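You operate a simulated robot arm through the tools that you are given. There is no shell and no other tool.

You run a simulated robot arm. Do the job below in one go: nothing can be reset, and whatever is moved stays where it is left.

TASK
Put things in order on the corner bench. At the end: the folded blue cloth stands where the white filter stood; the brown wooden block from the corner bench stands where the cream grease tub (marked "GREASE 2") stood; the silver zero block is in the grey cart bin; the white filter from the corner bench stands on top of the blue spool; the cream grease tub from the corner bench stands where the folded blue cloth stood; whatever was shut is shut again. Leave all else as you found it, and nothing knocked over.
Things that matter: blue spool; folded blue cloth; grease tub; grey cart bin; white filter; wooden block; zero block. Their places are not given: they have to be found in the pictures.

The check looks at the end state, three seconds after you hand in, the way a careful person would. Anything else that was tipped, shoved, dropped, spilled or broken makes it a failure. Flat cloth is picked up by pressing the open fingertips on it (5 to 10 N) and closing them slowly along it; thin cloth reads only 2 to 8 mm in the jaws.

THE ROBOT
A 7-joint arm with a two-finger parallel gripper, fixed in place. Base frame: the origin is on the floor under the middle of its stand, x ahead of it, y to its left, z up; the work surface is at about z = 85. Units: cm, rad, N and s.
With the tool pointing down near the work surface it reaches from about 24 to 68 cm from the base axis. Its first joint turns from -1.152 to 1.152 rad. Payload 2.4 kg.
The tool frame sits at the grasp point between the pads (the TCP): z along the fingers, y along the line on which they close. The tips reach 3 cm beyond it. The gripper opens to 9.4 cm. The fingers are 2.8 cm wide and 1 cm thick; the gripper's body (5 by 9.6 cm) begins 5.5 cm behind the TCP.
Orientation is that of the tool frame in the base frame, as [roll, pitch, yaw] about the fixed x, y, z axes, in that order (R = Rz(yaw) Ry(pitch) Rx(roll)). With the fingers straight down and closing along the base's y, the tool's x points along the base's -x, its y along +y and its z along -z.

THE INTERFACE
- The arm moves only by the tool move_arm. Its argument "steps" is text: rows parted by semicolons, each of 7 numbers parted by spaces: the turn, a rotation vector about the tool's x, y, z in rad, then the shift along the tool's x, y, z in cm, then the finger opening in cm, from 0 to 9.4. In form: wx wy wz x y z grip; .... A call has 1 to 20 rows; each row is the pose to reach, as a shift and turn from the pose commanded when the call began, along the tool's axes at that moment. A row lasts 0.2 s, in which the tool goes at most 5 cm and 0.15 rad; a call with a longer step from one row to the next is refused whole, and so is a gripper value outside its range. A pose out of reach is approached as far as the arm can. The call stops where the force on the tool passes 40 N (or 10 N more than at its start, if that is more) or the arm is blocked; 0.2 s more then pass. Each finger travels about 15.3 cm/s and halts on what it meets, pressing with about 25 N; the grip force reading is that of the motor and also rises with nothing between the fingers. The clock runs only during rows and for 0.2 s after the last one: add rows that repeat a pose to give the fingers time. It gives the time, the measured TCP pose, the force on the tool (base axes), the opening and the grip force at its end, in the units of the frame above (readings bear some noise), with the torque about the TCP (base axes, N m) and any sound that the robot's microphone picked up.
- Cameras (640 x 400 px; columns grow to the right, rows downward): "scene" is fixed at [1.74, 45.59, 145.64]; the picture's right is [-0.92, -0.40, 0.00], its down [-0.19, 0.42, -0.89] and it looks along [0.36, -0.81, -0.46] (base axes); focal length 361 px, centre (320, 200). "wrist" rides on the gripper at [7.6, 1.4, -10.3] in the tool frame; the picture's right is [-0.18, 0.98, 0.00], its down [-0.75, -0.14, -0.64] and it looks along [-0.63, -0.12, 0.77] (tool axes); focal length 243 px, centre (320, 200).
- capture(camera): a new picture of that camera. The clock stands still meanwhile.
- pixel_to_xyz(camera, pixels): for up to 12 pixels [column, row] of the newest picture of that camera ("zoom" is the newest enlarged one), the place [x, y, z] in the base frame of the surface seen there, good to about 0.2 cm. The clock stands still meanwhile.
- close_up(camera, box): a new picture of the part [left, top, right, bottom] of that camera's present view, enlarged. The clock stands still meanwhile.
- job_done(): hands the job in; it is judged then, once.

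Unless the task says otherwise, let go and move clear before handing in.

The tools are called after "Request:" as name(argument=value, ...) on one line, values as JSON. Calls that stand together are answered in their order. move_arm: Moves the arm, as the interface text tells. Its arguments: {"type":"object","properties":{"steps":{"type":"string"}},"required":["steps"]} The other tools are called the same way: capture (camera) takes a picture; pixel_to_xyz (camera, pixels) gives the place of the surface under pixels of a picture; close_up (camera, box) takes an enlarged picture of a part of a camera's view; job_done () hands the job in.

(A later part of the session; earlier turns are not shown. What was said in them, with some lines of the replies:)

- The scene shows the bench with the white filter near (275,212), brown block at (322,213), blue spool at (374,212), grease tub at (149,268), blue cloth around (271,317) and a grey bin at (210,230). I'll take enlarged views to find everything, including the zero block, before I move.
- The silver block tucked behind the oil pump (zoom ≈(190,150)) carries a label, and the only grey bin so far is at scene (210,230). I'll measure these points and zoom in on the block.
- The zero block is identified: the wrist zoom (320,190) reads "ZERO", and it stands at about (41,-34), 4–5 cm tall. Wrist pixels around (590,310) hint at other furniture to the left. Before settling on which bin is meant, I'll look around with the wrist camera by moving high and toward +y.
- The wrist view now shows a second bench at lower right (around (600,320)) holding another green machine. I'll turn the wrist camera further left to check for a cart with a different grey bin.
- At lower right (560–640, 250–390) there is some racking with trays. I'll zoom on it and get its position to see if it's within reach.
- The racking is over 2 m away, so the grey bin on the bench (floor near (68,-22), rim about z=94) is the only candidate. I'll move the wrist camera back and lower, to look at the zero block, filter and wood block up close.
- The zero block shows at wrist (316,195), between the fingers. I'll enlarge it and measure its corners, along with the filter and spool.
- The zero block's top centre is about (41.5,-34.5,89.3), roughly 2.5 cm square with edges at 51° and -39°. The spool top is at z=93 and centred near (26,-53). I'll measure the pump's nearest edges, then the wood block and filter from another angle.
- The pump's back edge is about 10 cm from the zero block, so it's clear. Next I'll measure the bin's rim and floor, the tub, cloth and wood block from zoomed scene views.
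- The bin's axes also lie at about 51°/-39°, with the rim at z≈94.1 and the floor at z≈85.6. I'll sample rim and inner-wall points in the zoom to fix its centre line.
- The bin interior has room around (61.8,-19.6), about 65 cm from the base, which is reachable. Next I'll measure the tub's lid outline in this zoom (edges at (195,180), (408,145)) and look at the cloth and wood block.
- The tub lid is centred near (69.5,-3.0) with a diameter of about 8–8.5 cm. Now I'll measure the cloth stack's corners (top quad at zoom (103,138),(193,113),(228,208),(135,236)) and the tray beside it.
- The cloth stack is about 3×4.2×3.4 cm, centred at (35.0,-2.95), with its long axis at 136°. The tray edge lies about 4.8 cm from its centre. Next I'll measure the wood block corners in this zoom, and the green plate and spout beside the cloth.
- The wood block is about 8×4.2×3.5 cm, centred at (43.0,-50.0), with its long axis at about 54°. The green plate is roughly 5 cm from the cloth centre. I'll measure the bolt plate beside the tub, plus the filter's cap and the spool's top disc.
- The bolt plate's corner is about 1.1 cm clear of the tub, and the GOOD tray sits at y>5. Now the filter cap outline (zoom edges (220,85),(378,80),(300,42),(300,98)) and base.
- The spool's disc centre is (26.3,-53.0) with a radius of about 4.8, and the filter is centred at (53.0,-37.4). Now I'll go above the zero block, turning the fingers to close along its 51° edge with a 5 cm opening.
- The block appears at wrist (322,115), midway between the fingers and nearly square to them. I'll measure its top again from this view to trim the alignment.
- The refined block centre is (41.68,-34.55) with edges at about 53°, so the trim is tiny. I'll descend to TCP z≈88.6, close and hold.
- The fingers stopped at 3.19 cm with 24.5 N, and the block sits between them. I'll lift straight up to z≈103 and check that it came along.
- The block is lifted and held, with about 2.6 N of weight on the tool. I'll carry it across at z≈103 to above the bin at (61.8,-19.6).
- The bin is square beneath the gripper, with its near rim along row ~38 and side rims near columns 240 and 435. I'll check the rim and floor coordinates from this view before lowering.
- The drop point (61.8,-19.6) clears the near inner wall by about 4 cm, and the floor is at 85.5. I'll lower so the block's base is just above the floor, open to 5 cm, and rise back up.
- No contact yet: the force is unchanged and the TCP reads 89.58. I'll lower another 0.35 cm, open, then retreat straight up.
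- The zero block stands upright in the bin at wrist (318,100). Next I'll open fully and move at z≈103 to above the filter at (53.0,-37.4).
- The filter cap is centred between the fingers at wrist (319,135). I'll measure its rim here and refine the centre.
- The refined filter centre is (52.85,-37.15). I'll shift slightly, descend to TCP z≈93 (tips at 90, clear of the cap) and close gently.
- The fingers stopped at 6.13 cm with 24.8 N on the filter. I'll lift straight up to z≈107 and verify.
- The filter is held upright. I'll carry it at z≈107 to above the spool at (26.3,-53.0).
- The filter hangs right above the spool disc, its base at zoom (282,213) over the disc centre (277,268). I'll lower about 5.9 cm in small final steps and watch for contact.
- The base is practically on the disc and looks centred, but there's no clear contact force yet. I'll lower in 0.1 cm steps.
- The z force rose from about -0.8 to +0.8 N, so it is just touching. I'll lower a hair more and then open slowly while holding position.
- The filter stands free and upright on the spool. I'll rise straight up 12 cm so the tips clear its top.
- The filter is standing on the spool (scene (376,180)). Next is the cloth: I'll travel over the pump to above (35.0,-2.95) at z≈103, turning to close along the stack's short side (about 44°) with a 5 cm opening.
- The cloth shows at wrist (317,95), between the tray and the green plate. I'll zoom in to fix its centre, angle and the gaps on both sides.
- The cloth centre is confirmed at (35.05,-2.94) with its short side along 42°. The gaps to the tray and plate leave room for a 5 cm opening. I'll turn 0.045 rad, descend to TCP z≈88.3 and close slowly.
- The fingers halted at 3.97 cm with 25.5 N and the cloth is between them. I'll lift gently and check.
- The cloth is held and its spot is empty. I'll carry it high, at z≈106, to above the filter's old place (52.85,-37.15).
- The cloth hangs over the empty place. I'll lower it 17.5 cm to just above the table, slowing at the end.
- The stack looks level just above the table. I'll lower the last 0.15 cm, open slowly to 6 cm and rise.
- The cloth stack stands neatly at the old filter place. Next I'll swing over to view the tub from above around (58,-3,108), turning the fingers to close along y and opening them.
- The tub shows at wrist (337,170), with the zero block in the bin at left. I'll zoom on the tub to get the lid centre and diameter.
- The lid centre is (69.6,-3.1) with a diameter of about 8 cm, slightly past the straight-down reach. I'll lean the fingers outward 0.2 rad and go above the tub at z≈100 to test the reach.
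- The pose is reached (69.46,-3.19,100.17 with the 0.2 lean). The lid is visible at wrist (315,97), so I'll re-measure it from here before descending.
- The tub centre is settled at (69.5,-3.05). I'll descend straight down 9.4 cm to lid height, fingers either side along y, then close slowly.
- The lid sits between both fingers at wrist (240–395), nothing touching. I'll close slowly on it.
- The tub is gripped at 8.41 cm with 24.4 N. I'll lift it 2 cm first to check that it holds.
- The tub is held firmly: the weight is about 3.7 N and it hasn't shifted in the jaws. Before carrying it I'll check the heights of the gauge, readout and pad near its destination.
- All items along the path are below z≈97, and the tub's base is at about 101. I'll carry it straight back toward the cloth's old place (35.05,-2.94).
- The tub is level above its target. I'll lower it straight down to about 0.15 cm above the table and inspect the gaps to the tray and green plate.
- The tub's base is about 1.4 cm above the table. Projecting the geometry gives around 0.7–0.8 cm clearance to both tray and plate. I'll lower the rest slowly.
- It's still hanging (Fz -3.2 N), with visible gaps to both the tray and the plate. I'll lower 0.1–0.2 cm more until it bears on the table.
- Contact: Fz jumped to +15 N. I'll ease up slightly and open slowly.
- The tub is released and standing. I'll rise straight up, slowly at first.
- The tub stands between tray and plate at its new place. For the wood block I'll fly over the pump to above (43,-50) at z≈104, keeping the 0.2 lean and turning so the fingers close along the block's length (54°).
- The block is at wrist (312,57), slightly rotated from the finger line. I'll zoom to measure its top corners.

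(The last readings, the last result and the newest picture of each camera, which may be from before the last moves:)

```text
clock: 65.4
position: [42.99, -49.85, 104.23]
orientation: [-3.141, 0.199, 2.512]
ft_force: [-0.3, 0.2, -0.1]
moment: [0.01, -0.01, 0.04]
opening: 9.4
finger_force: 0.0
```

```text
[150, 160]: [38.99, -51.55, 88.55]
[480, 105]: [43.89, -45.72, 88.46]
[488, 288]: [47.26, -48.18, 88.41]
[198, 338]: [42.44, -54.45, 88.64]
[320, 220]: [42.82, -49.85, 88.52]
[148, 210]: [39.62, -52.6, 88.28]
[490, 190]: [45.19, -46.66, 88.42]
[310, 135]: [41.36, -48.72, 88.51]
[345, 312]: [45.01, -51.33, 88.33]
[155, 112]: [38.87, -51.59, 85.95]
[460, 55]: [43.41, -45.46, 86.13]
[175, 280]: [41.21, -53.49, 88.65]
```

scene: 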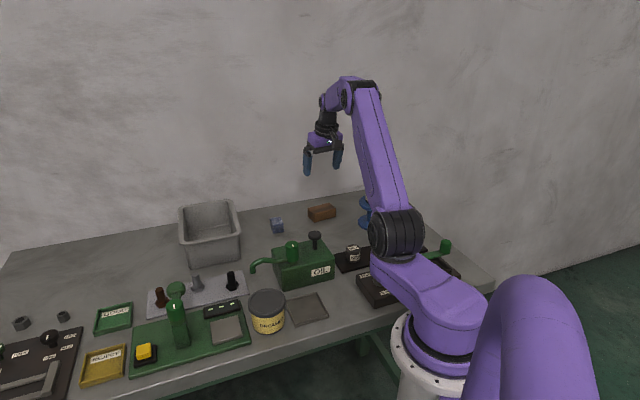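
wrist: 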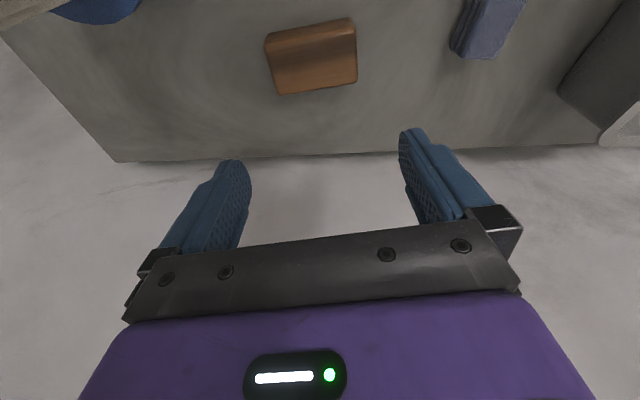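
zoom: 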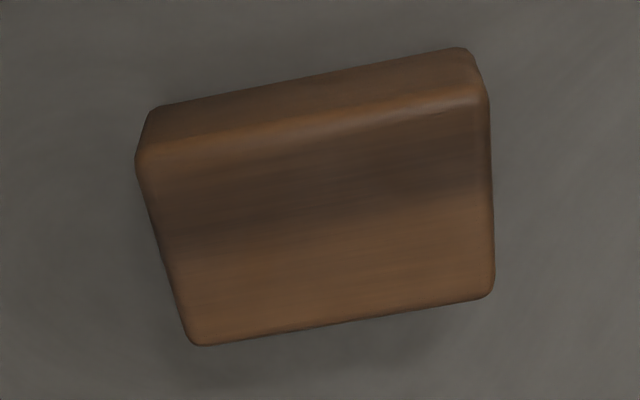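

The block's refined centre is (43.12,-50.0), with its long side at 51.6°. I'll trim the rotation by 0.042 rad, descend to z≈93 first, and check that both fingers clear its ends.

Request:
move_arm(steps="0.0084 0 0.0412 0.6 0.02 2.68 9.4; 0.0084 0 0.0412 1.2 0.04 5.37 9.4; 0.0084 0 0.0412 1.81 0.05 8.05 9.4; 0.0084 0 0.0412 2.41 0.07 10.74 9.4; 0.0084 0 0.0412 2.41 0.07 10.74 9.4")

Request:
capture(camera="wrist")

Request:
close_up(camera="scene", box=[270, 150, 400, 250])

```text
clock: 66.6
position: [42.87, -49.7, 93.18]
orientation: [3.14, 0.201, 2.473]
ft_force: [0.1, 0.1, 0.4]
moment: [0.0, -0.04, 0.0]
opening: 9.39
finger_force: 0.1
```

```text
taken
```

wrist: 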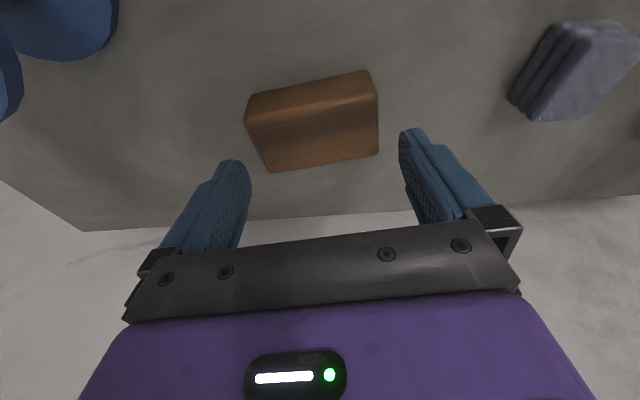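

```text
4.00 times, centred on (335, 200) of scene
```

zoom: 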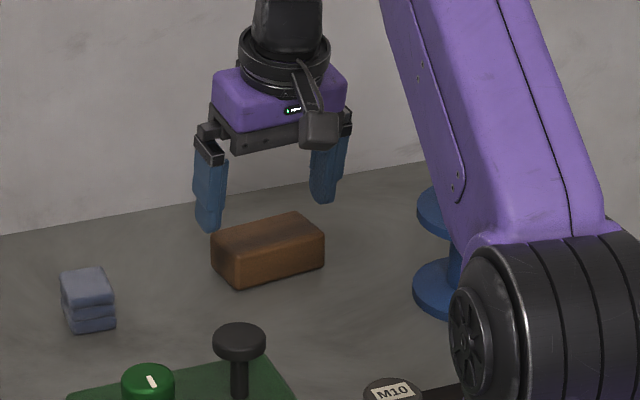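

The block is between the fingers, with its edges parallel to the closing line. I'll verify the end positions once more from this closer view.

Request:
pixel_to_xyz(camera="wrist", pixels=[[250, 125], [372, 100], [376, 150], [268, 168], [256, 145], [375, 125], [312, 115], [322, 158], [312, 135]])

```text
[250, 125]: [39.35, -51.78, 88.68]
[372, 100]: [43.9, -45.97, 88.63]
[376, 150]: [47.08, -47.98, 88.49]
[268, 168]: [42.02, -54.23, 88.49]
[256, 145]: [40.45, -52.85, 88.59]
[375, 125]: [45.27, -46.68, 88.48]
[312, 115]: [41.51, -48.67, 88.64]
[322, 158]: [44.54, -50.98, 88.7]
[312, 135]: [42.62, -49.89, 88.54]
```

The centre and angle agree: (43.09,-49.99) and 51.5°. I'll descend the last 4.4 cm to TCP z≈88.6 and close slowly on the block's ends.

Request:
move_arm(steps="0 0 0 0.3 0 1.47 9.4; 0 0 0 0.6 0 2.94 9.4; 0 0 0 0.78 0 3.82 9.4; 0 0 0 0.88 0 4.31 9.4; 0 0 0 0.88 0 4.31 9.4; 0 0 0 0.88 0 4.31 9.0; 0 0 0 0.88 0 4.31 8.7; 0 0 0 0.88 0 4.31 8.4; 0 0 0 0.88 0 4.31 8.1; 0 0 0 0.88 0 4.31 7.8; 0 0 0 0.88 0 4.31 7.3; 0 0 0 0.88 0 4.31 7; 0 0 0 0.88 0 4.31 7")

Request:
capture(camera="wrist")

Request:
close_up(camera="scene", box=[270, 150, 400, 250])

```text
clock: 69.4
position: [42.86, -49.86, 88.74]
orientation: [-3.141, 0.2, 2.471]
ft_force: [-1.0, -0.9, -0.4]
moment: [-0.04, -0.01, 0.01]
opening: 8.84
finger_force: 25.0
```

```text
taken
```

wrist: 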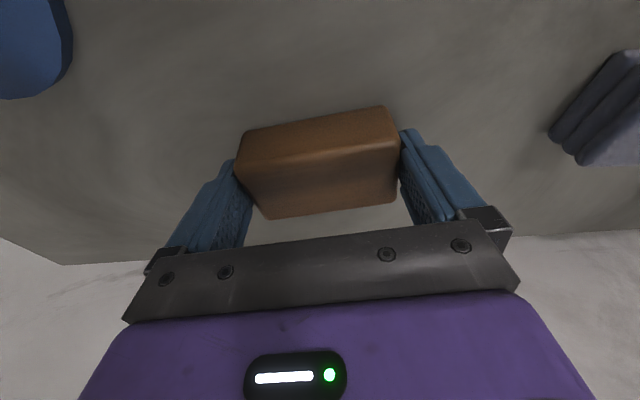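

```text
4.00 times, centred on (335, 200) of scene
```

zoom: 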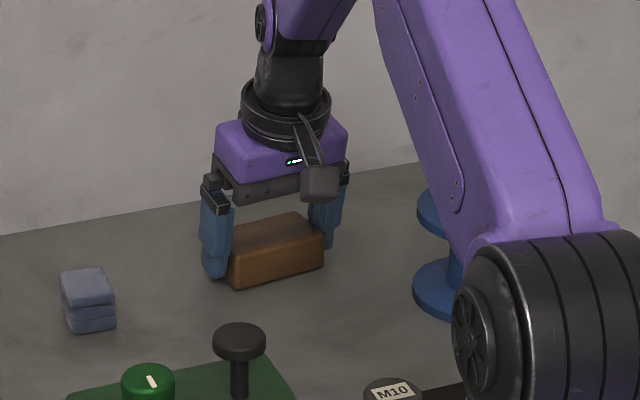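

The fingers stopped at 8.84 cm with 25 N on the block's ends. I'll lift 2 cm and check that it's level and firm.

Request:
move_arm(steps="0 0 0 -0.06 0 -0.29 7; 0 0 0 -0.2 0 -0.98 7; 0 0 0 -0.4 0 -1.96 7; 0 0 0 -0.4 0 -1.96 7; 0 0 0 -0.4 0 -1.96 7")

Request:
capture(camera="wrist")

Request:
close_up(camera="scene", box=[270, 150, 400, 250])

```text
clock: 70.6
position: [43.06, -49.81, 90.85]
orientation: [-3.141, 0.199, 2.472]
ft_force: [-0.4, 0.4, -0.7]
moment: [0.04, -0.02, 0.03]
opening: 8.85
finger_force: 25.4
```

```text
taken
```

wrist: 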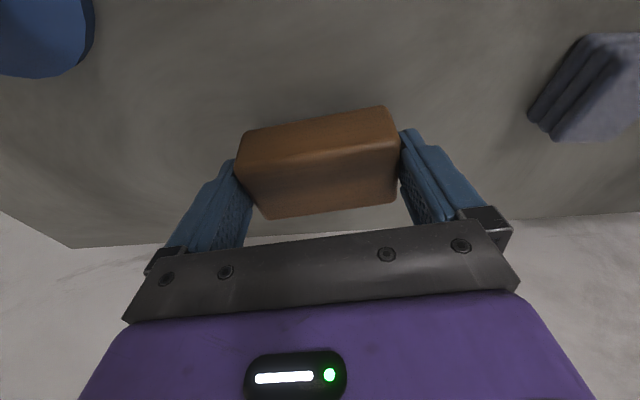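

```text
4.00 times, centred on (335, 200) of scene
```

zoom: 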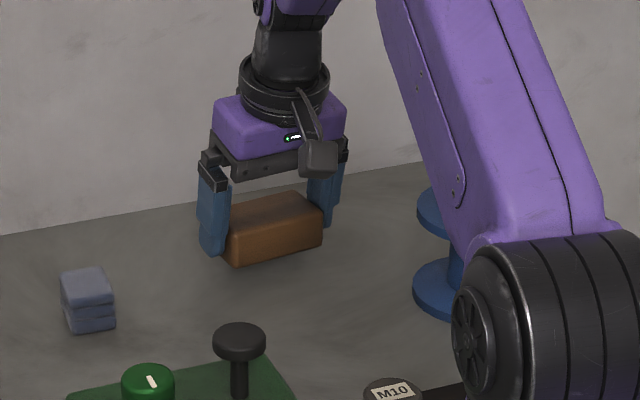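

The block is held level. I'll raise it straight up to z≈105 before carrying it across.

Request:
move_arm(steps="0 0 0 -0.57 0 -2.82 7; 0 0 0 -1.15 0 -5.64 7; 0 0 0 -1.72 0 -8.47 7; 0 0 0 -2.29 0 -11.29 7; 0 0 0 -2.87 0 -14.11 7; 0 0 0 -2.87 0 -14.11 7")

Request:
capture(camera="wrist")

```text
clock: 72.0
position: [42.75, -49.83, 105.19]
orientation: [-3.141, 0.199, 2.471]
ft_force: [0.8, -0.3, -1.2]
moment: [-0.02, -0.04, 0.0]
opening: 8.86
finger_force: 25.0
```

```text
taken
```

wrist: 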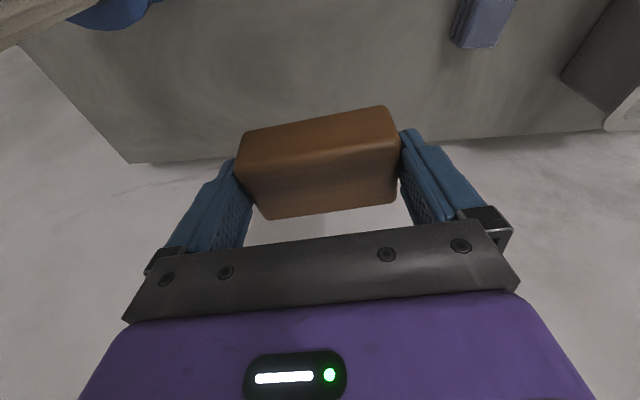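

Still firm (8.86 cm, 25 N). I'll carry it over the cloth and bin at z≈105 to above the tub's old place, turning to ψ=160° so its corners stay clear of the bolt plate's tip.

Request:
move_arm(steps="-0.0049 0 -0.0242 0.64 4.08 -0.13 7; -0.0098 0 -0.0484 1.28 8.17 -0.26 7; -0.0147 0 -0.0726 1.92 12.25 -0.39 7; -0.0197 0 -0.0968 2.55 16.34 -0.52 7; -0.0246 0 -0.121 3.19 20.42 -0.65 7; -0.0295 0 -0.1452 3.83 24.5 -0.78 7; -0.0344 0 -0.1694 4.47 28.59 -0.9 7; -0.0393 0 -0.1936 5.11 32.67 -1.03 7; -0.0442 0 -0.2178 5.75 36.75 -1.16 7; -0.0492 0 -0.242 6.38 40.84 -1.29 7; -0.0541 0 -0.2662 7.02 44.92 -1.42 7; -0.059 0 -0.2904 7.66 49.01 -1.55 7; -0.0639 0 -0.3146 8.3 53.09 -1.68 7; -0.0639 0 -0.3146 8.3 53.09 -1.68 7")

Request:
capture(camera="wrist")

Request:
capture(camera="scene")

```text
clock: 75.0
position: [69.42, -2.56, 104.79]
orientation: [3.141, 0.2, 2.793]
ft_force: [-0.1, -0.4, -0.9]
moment: [0.01, 0.0, 0.04]
opening: 8.86
finger_force: 25.1
```

```text
taken
```

wrist: 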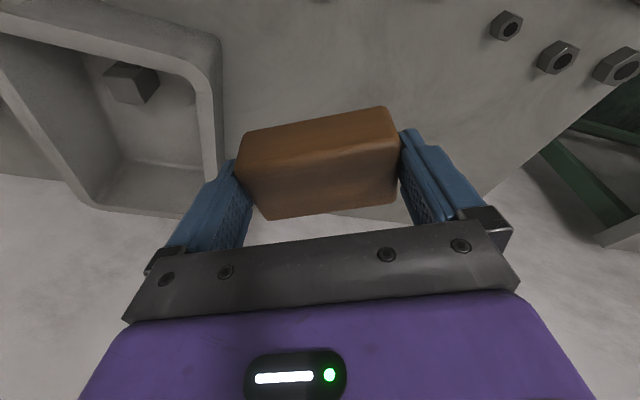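

```text
taken
```

scene: 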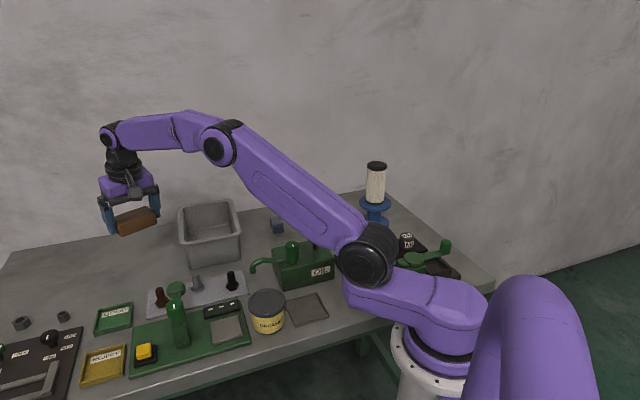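

The measured (69.42,-2.56) differs slightly from the intended (69.2,-2.94), which may be reading noise. I'll take another reading with a hold.

Request:
move_arm(steps="0 0 0 0 0 0 7; 0 0 0 0 0 0 7")

Request:
move_arm(steps="0 0 0 0 0 0 7")

Request:
close_up(camera="wrist", box=[220, 90, 420, 230])

```text
clock: 75.6
position: [69.38, -2.69, 104.8]
orientation: [3.141, 0.2, 2.792]
ft_force: [-0.2, -0.6, -0.7]
moment: [0.01, -0.02, 0.02]
opening: 8.87
finger_force: 25.0
```

```text
clock: 76.0
position: [69.26, -2.78, 104.88]
orientation: [-3.14, 0.202, 2.793]
ft_force: [0.5, 0.3, -0.9]
moment: [0.0, -0.01, 0.0]
opening: 8.86
finger_force: 24.7
```

```text
2.86 times, centred on (320, 160) of wrist
```

zoom: 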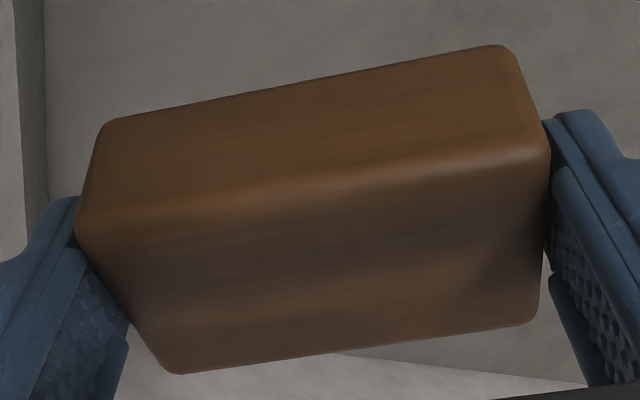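

Averaged readings say (69.33,-2.70,104.83). I'll measure the held block's top face corners in this zoom to place its actual centre.

Request:
pixel_to_xyz(camera="zoom", pixels=[[90, 225], [540, 165], [532, 315], [178, 365], [320, 270], [330, 195], [345, 340], [110, 125], [500, 55]])

```text
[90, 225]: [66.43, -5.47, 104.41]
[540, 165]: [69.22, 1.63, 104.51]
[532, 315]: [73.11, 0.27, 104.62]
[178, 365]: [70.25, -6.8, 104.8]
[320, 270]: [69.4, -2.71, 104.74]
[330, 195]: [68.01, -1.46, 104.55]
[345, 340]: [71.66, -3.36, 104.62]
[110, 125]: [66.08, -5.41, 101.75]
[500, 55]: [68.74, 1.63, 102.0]
```

The block's centre is currently near (69.7,-2.6), level, with its long axis at 68°. I'll shift (-0.2,-0.4) and lower to about 2 cm above the table, then check.

Request:
move_arm(steps="0 0 0 0.05 -0.44 0 7; 0 0 0 0.85 -0.44 3.91 7; 0 0 0 1.64 -0.44 7.83 7; 0 0 0 2.44 -0.44 11.75 7; 0 0 0 2.84 -0.44 13.71 7; 0 0 0 2.84 -0.44 13.71 7")

Request:
capture(camera="wrist")

Request:
close_up(camera="scene", box=[90, 200, 210, 310])

```text
clock: 77.4
position: [69.03, -3.27, 91.06]
orientation: [-3.141, 0.201, 2.793]
ft_force: [-0.2, 0.4, -0.6]
moment: [0.03, -0.01, -0.01]
opening: 8.87
finger_force: 25.3
```

```text
taken
```

wrist: 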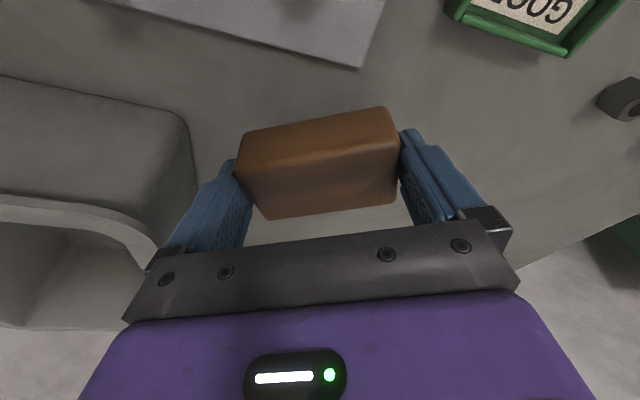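

```text
3.64 times, centred on (150, 255) of scene
```

zoom: 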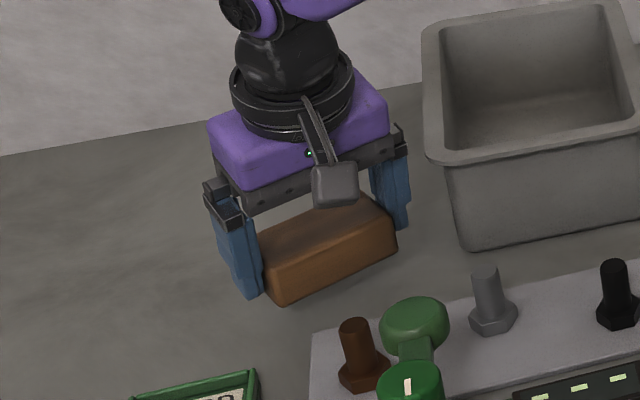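

The block is clear of the bolt plate and the bin. I'll verify its centre from this view before the final lowering.

Request:
close_up(camera="wrist", box=[220, 90, 420, 230])

Request:
pixel_to_xyz(camera="wrist", pixels=[[240, 169], [397, 148], [394, 200], [270, 217], [320, 185], [362, 67], [560, 45], [190, 140]])

```text
2.86 times, centred on (320, 160) of wrist
```

zoom: 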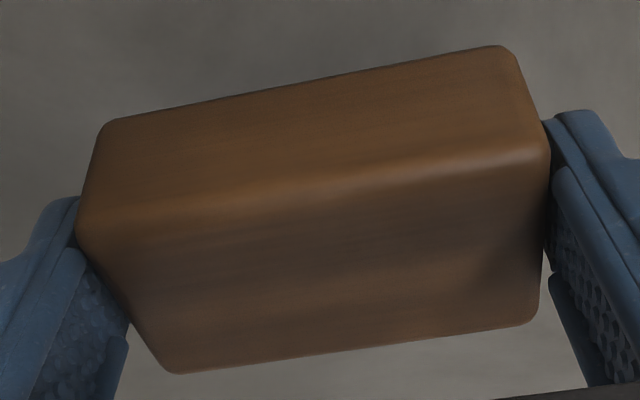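

```text
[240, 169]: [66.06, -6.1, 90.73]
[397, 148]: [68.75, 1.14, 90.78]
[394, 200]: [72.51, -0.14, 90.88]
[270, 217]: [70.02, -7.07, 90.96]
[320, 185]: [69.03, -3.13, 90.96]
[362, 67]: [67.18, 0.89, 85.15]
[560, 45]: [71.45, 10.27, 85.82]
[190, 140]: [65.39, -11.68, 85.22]
```

The block is centred at (69.34,-3.04) and about 2.3 cm up, with more than 1 cm gap to the plate tip (67.0,0.85). I'll lower it gradually, nudging +0.12 in x.

Request:
move_arm(steps="0 0 0 0.09 0.04 1.0 7; 0 0 0 0.21 0.04 1.59 7; 0 0 0 0.27 0.04 1.88 7; 0 0 0 0.31 0.04 2.08 7; 0 0 0 0.31 0.04 2.08 7")

Request:
close_up(camera="scene", box=[90, 200, 210, 310])

Request:
pixel_to_xyz(camera="wrist", pixels=[[320, 185]])

```text
clock: 78.6
position: [69.1, -3.39, 89.1]
orientation: [3.141, 0.203, 2.794]
ft_force: [-0.1, -0.4, -0.2]
moment: [-0.02, -0.01, 0.01]
opening: 8.88
finger_force: 24.9
```

```text
3.64 times, centred on (150, 255) of scene
```

zoom: 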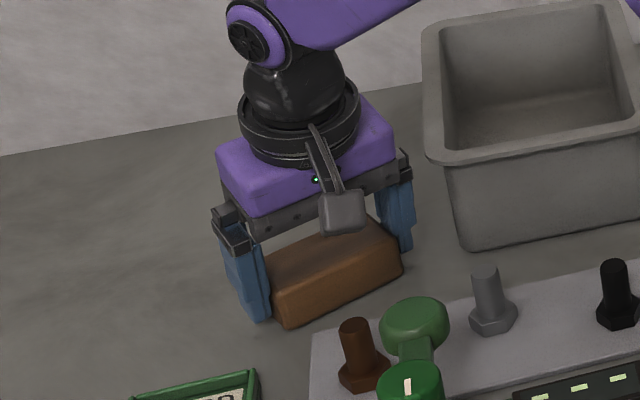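

```text
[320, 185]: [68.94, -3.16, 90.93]
```

TCP reads 89.1 versus 88.7 at pickup, so about 0.3 cm remains. I'll lower in 0.1 cm steps and stop at contact.

Request:
move_arm(steps="0 0 0 0.02 0 0.1 7; 0 0 0 0.04 0 0.2 7; 0 0 0 0.04 0 0.2 7")

```text
clock: 79.4
position: [69.06, -3.33, 88.79]
orientation: [3.141, 0.199, 2.794]
ft_force: [0.6, -0.2, -1.1]
moment: [0.02, 0.04, 0.0]
opening: 8.88
finger_force: 24.8
```

Request:
move_arm(steps="0 0 0 0.01 0 0.07 7; 0 0 0 0.03 0 0.14 7; 0 0 0 0.03 0 0.14 7")

Request:
close_up(camera="scene", box=[110, 230, 190, 310])

```text
clock: 80.2
position: [69.13, -3.36, 88.69]
orientation: [3.14, 0.199, 2.794]
ft_force: [-0.8, 0.2, 2.6]
moment: [-0.11, 0.01, -0.01]
opening: 8.86
finger_force: 25.0
```

```text
5.00 times, centred on (150, 270) of scene
```

zoom: 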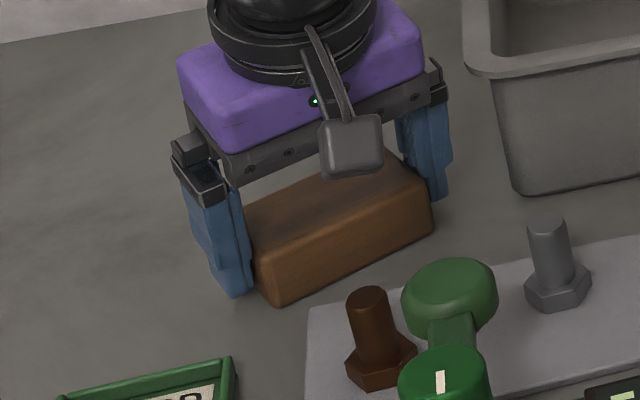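

The block has touched down (Fz +2.6 N) and lies flat. I'll open slowly to 9.4 and rise straight up.

Request:
move_arm(steps="0 0 0 0 0 0 8; 0 0 0 0 0 0 8.6; 0 0 0 0 0 0 8.9; 0 0 0 0 0 0 9.1; 0 0 0 0 0 0 9.4; 0 0 0 0 0 0 9.4; 0 0 0 0 0 0 9.4")

Request:
capture(camera="wrist")

```text
clock: 81.8
position: [69.08, -3.35, 88.77]
orientation: [3.14, 0.201, 2.794]
ft_force: [-0.9, 0.5, 0.2]
moment: [0.02, 0.01, 0.02]
opening: 9.38
finger_force: 0.1
```

```text
taken
```

wrist: 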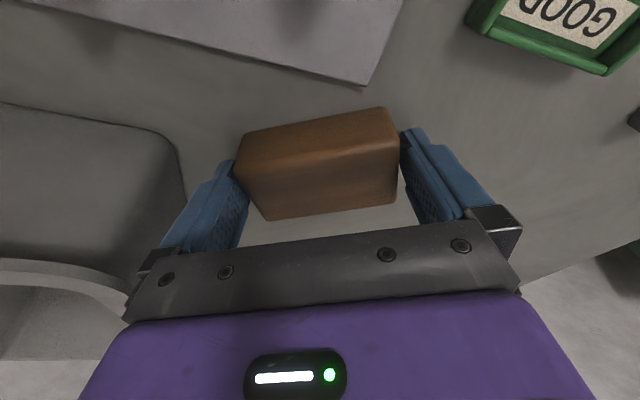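

Released, with the block flat and both fingers free. Rising straight up, gently at first.

Request:
move_arm(steps="0 0 0 -0.1 0 -0.49 9.4; 0 0 0 -0.3 0 -1.47 9.4; 0 0 0 -0.6 0 -2.94 9.4; 0 0 0 -1.19 0 -5.88 9.4; 0 0 0 -1.99 0 -9.8 9.4; 0 0 0 -2.87 0 -14.11 9.4; 0 0 0 -2.87 0 -14.11 9.4")

Request:
capture(camera="wrist")

Request:
capture(camera="scene")

```text
clock: 83.4
position: [69.2, -3.35, 103.14]
orientation: [-3.141, 0.2, 2.796]
ft_force: [0.0, -1.0, 0.2]
moment: [-0.03, -0.01, 0.01]
opening: 9.41
finger_force: 0.1
```

```text
taken
```

wrist: 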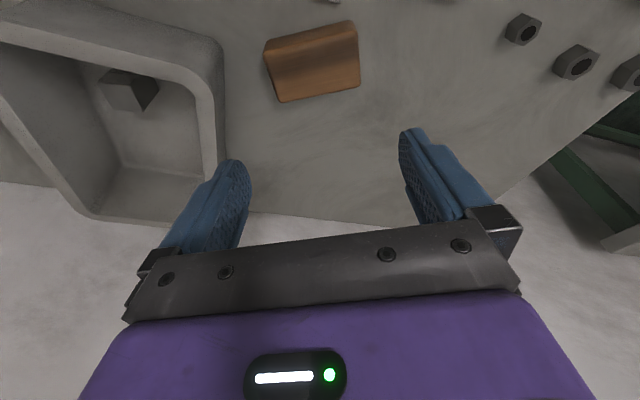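

```text
taken
```

scene: 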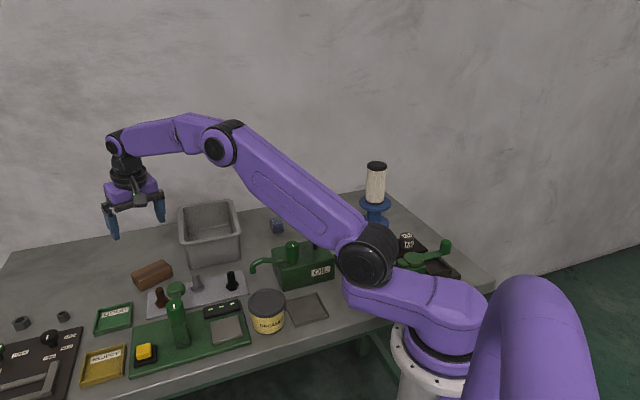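

Everything appears in place: block at scene (152,274), tub (267,311), cloth (277,225), filter on spool (376,180). I'll verify their final positions before handing in.

Request:
pixel_to_xyz(camera="wrist", pixels=[[267, 48], [353, 33], [357, 82], [283, 98], [312, 62], [125, 90]])

Request:
pixel_to_xyz(camera="scene", pixels=[[267, 303], [251, 300], [284, 300], [277, 223], [276, 229], [376, 165], [375, 200]])

Request:
close_up(camera="scene", box=[220, 280, 340, 350])

Request:
close_up(camera="scene", box=[250, 140, 420, 250])

```text
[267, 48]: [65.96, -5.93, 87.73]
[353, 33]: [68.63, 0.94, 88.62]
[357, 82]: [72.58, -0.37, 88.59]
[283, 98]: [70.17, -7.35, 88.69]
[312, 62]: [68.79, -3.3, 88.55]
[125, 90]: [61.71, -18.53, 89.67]
```

```text
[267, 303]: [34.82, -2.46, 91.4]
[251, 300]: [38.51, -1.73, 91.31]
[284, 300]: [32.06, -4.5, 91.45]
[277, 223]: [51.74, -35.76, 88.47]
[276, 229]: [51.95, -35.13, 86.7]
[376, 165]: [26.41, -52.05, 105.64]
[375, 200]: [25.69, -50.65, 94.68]
```

```text
5.33 times, centred on (280, 315) of scene
```

zoom: 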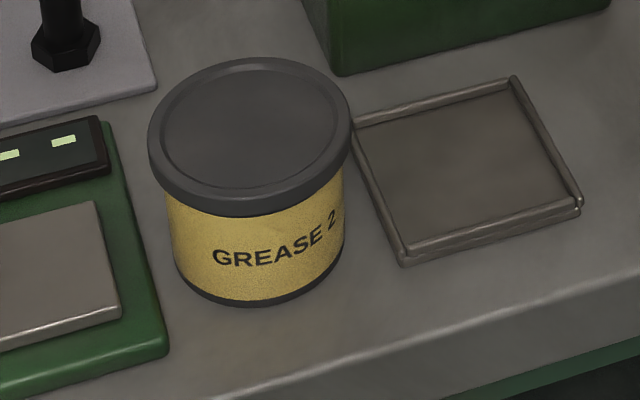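

```text
3.64 times, centred on (335, 195) of scene
```

zoom: 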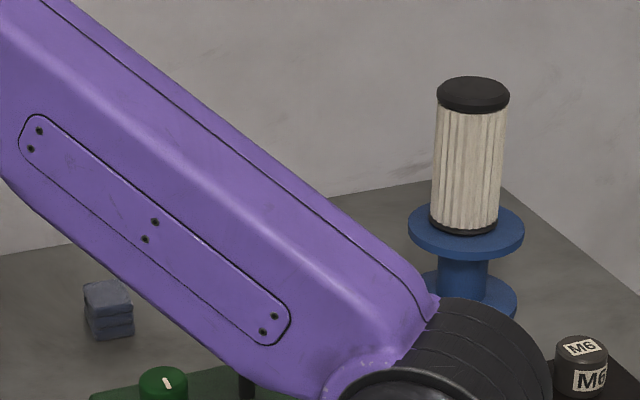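

All final positions check out: block centre about (69.3,-3.2), tub about (35.1,-2.7), filter upright on the spool, cloth at the filter's place, zero block in the bin. I'll retreat the arm up and back, then take a last look.

Request:
move_arm(steps="0 0 0 -0.5 0 -2.5 9.4; 0 0 0 2.5 -1.1 -5.5 9.4; 0 0 0 5.5 -2.4 -8.5 9.4; 0 0 0 8.5 -3.8 -11.5 9.4; 0 0 0 11.5 -5.1 -14.5 9.4; 0 0 0 14 -6.2 -17 9.4; 0 0 0 15.44 -6.84 -18.44 9.4; 0 0 0 15.44 -6.84 -18.44 9.4")

Request:
capture(camera="scene")

Request:
capture(camera="wrist")

```text
clock: 85.2
position: [49.15, -3.22, 118.26]
orientation: [3.139, 0.199, 2.793]
ft_force: [1.0, -0.4, -0.7]
moment: [-0.03, -0.01, 0.0]
opening: 9.41
finger_force: 0.1
```

```text
taken
```

scene: 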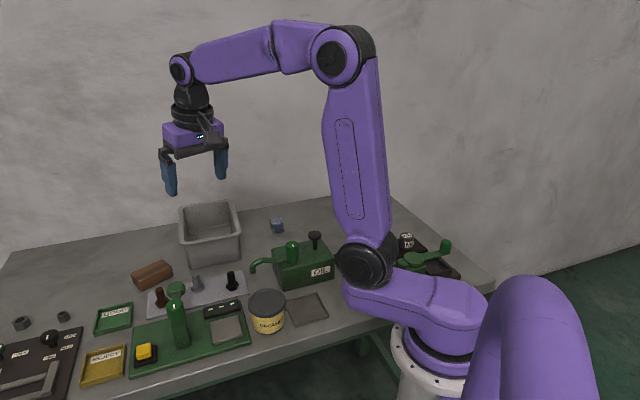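

```text
taken
```

wrist: 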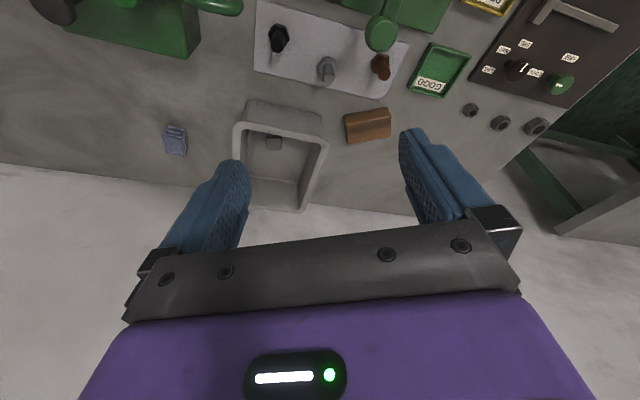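

The last pictures show the bench tidy and undisturbed, with the zero block in the bin at wrist (273,143) and the wood block at (368,125). One last check of the cloth's centre at wrist (176,138).

Request:
pixel_to_xyz(camera="wrist", pixels=[[168, 132], [182, 130], [186, 150], [172, 152], [177, 142], [273, 143]])

```text
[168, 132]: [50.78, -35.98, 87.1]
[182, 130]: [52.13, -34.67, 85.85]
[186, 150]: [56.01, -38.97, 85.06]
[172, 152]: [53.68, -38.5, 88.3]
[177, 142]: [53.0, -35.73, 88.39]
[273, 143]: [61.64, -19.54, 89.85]
```

The cloth's top spans about (51–54, -35 to -39), which matches the filter's old place, and the zero block stands in the bin at (61.6,-19.5). Everything is placed, the gripper is empty and clear, so I'm handing in.

Request:
job_done()

```text
The job is handed in.
```

I made all five moves and handed the job in. I haven't seen the check's result. The last pictures show everything upright and nothing else disturbed.

| Item | Where it is now | How well it matches |
|---|---|---|
| Silver zero block | Standing in the grey bin on the bench, near (61.6, -19.5) | Inside the bin, clear of the walls |
| White filter | On top of the blue spool, near (26.3, -53.0) | Centred on the disc and upright |
| Folded blue cloth | Where the filter stood, about (52.8, -37.2) | Released on the filter's measured centre |
| Grease tub ("GREASE 2") | Where the cloth stood, about (35.1, -2.7) | Within about 0.3 cm; clear of the tray and the green plate |
| Brown wooden block | Where the tub stood, about (69.3, -3.2) | Within about 0.3 cm; clear of the bolt plate |

- **Bin:** I took the grey bin on the bench as the "grey cart bin". It was the only grey bin in reach, and the only other shelving I saw was over 2 m away.
- **Shut things:** I opened nothing, so nothing needed shutting again. The tub's lid stayed on.
- **Arm:** The gripper is empty, and the arm is raised well clear of the bench.
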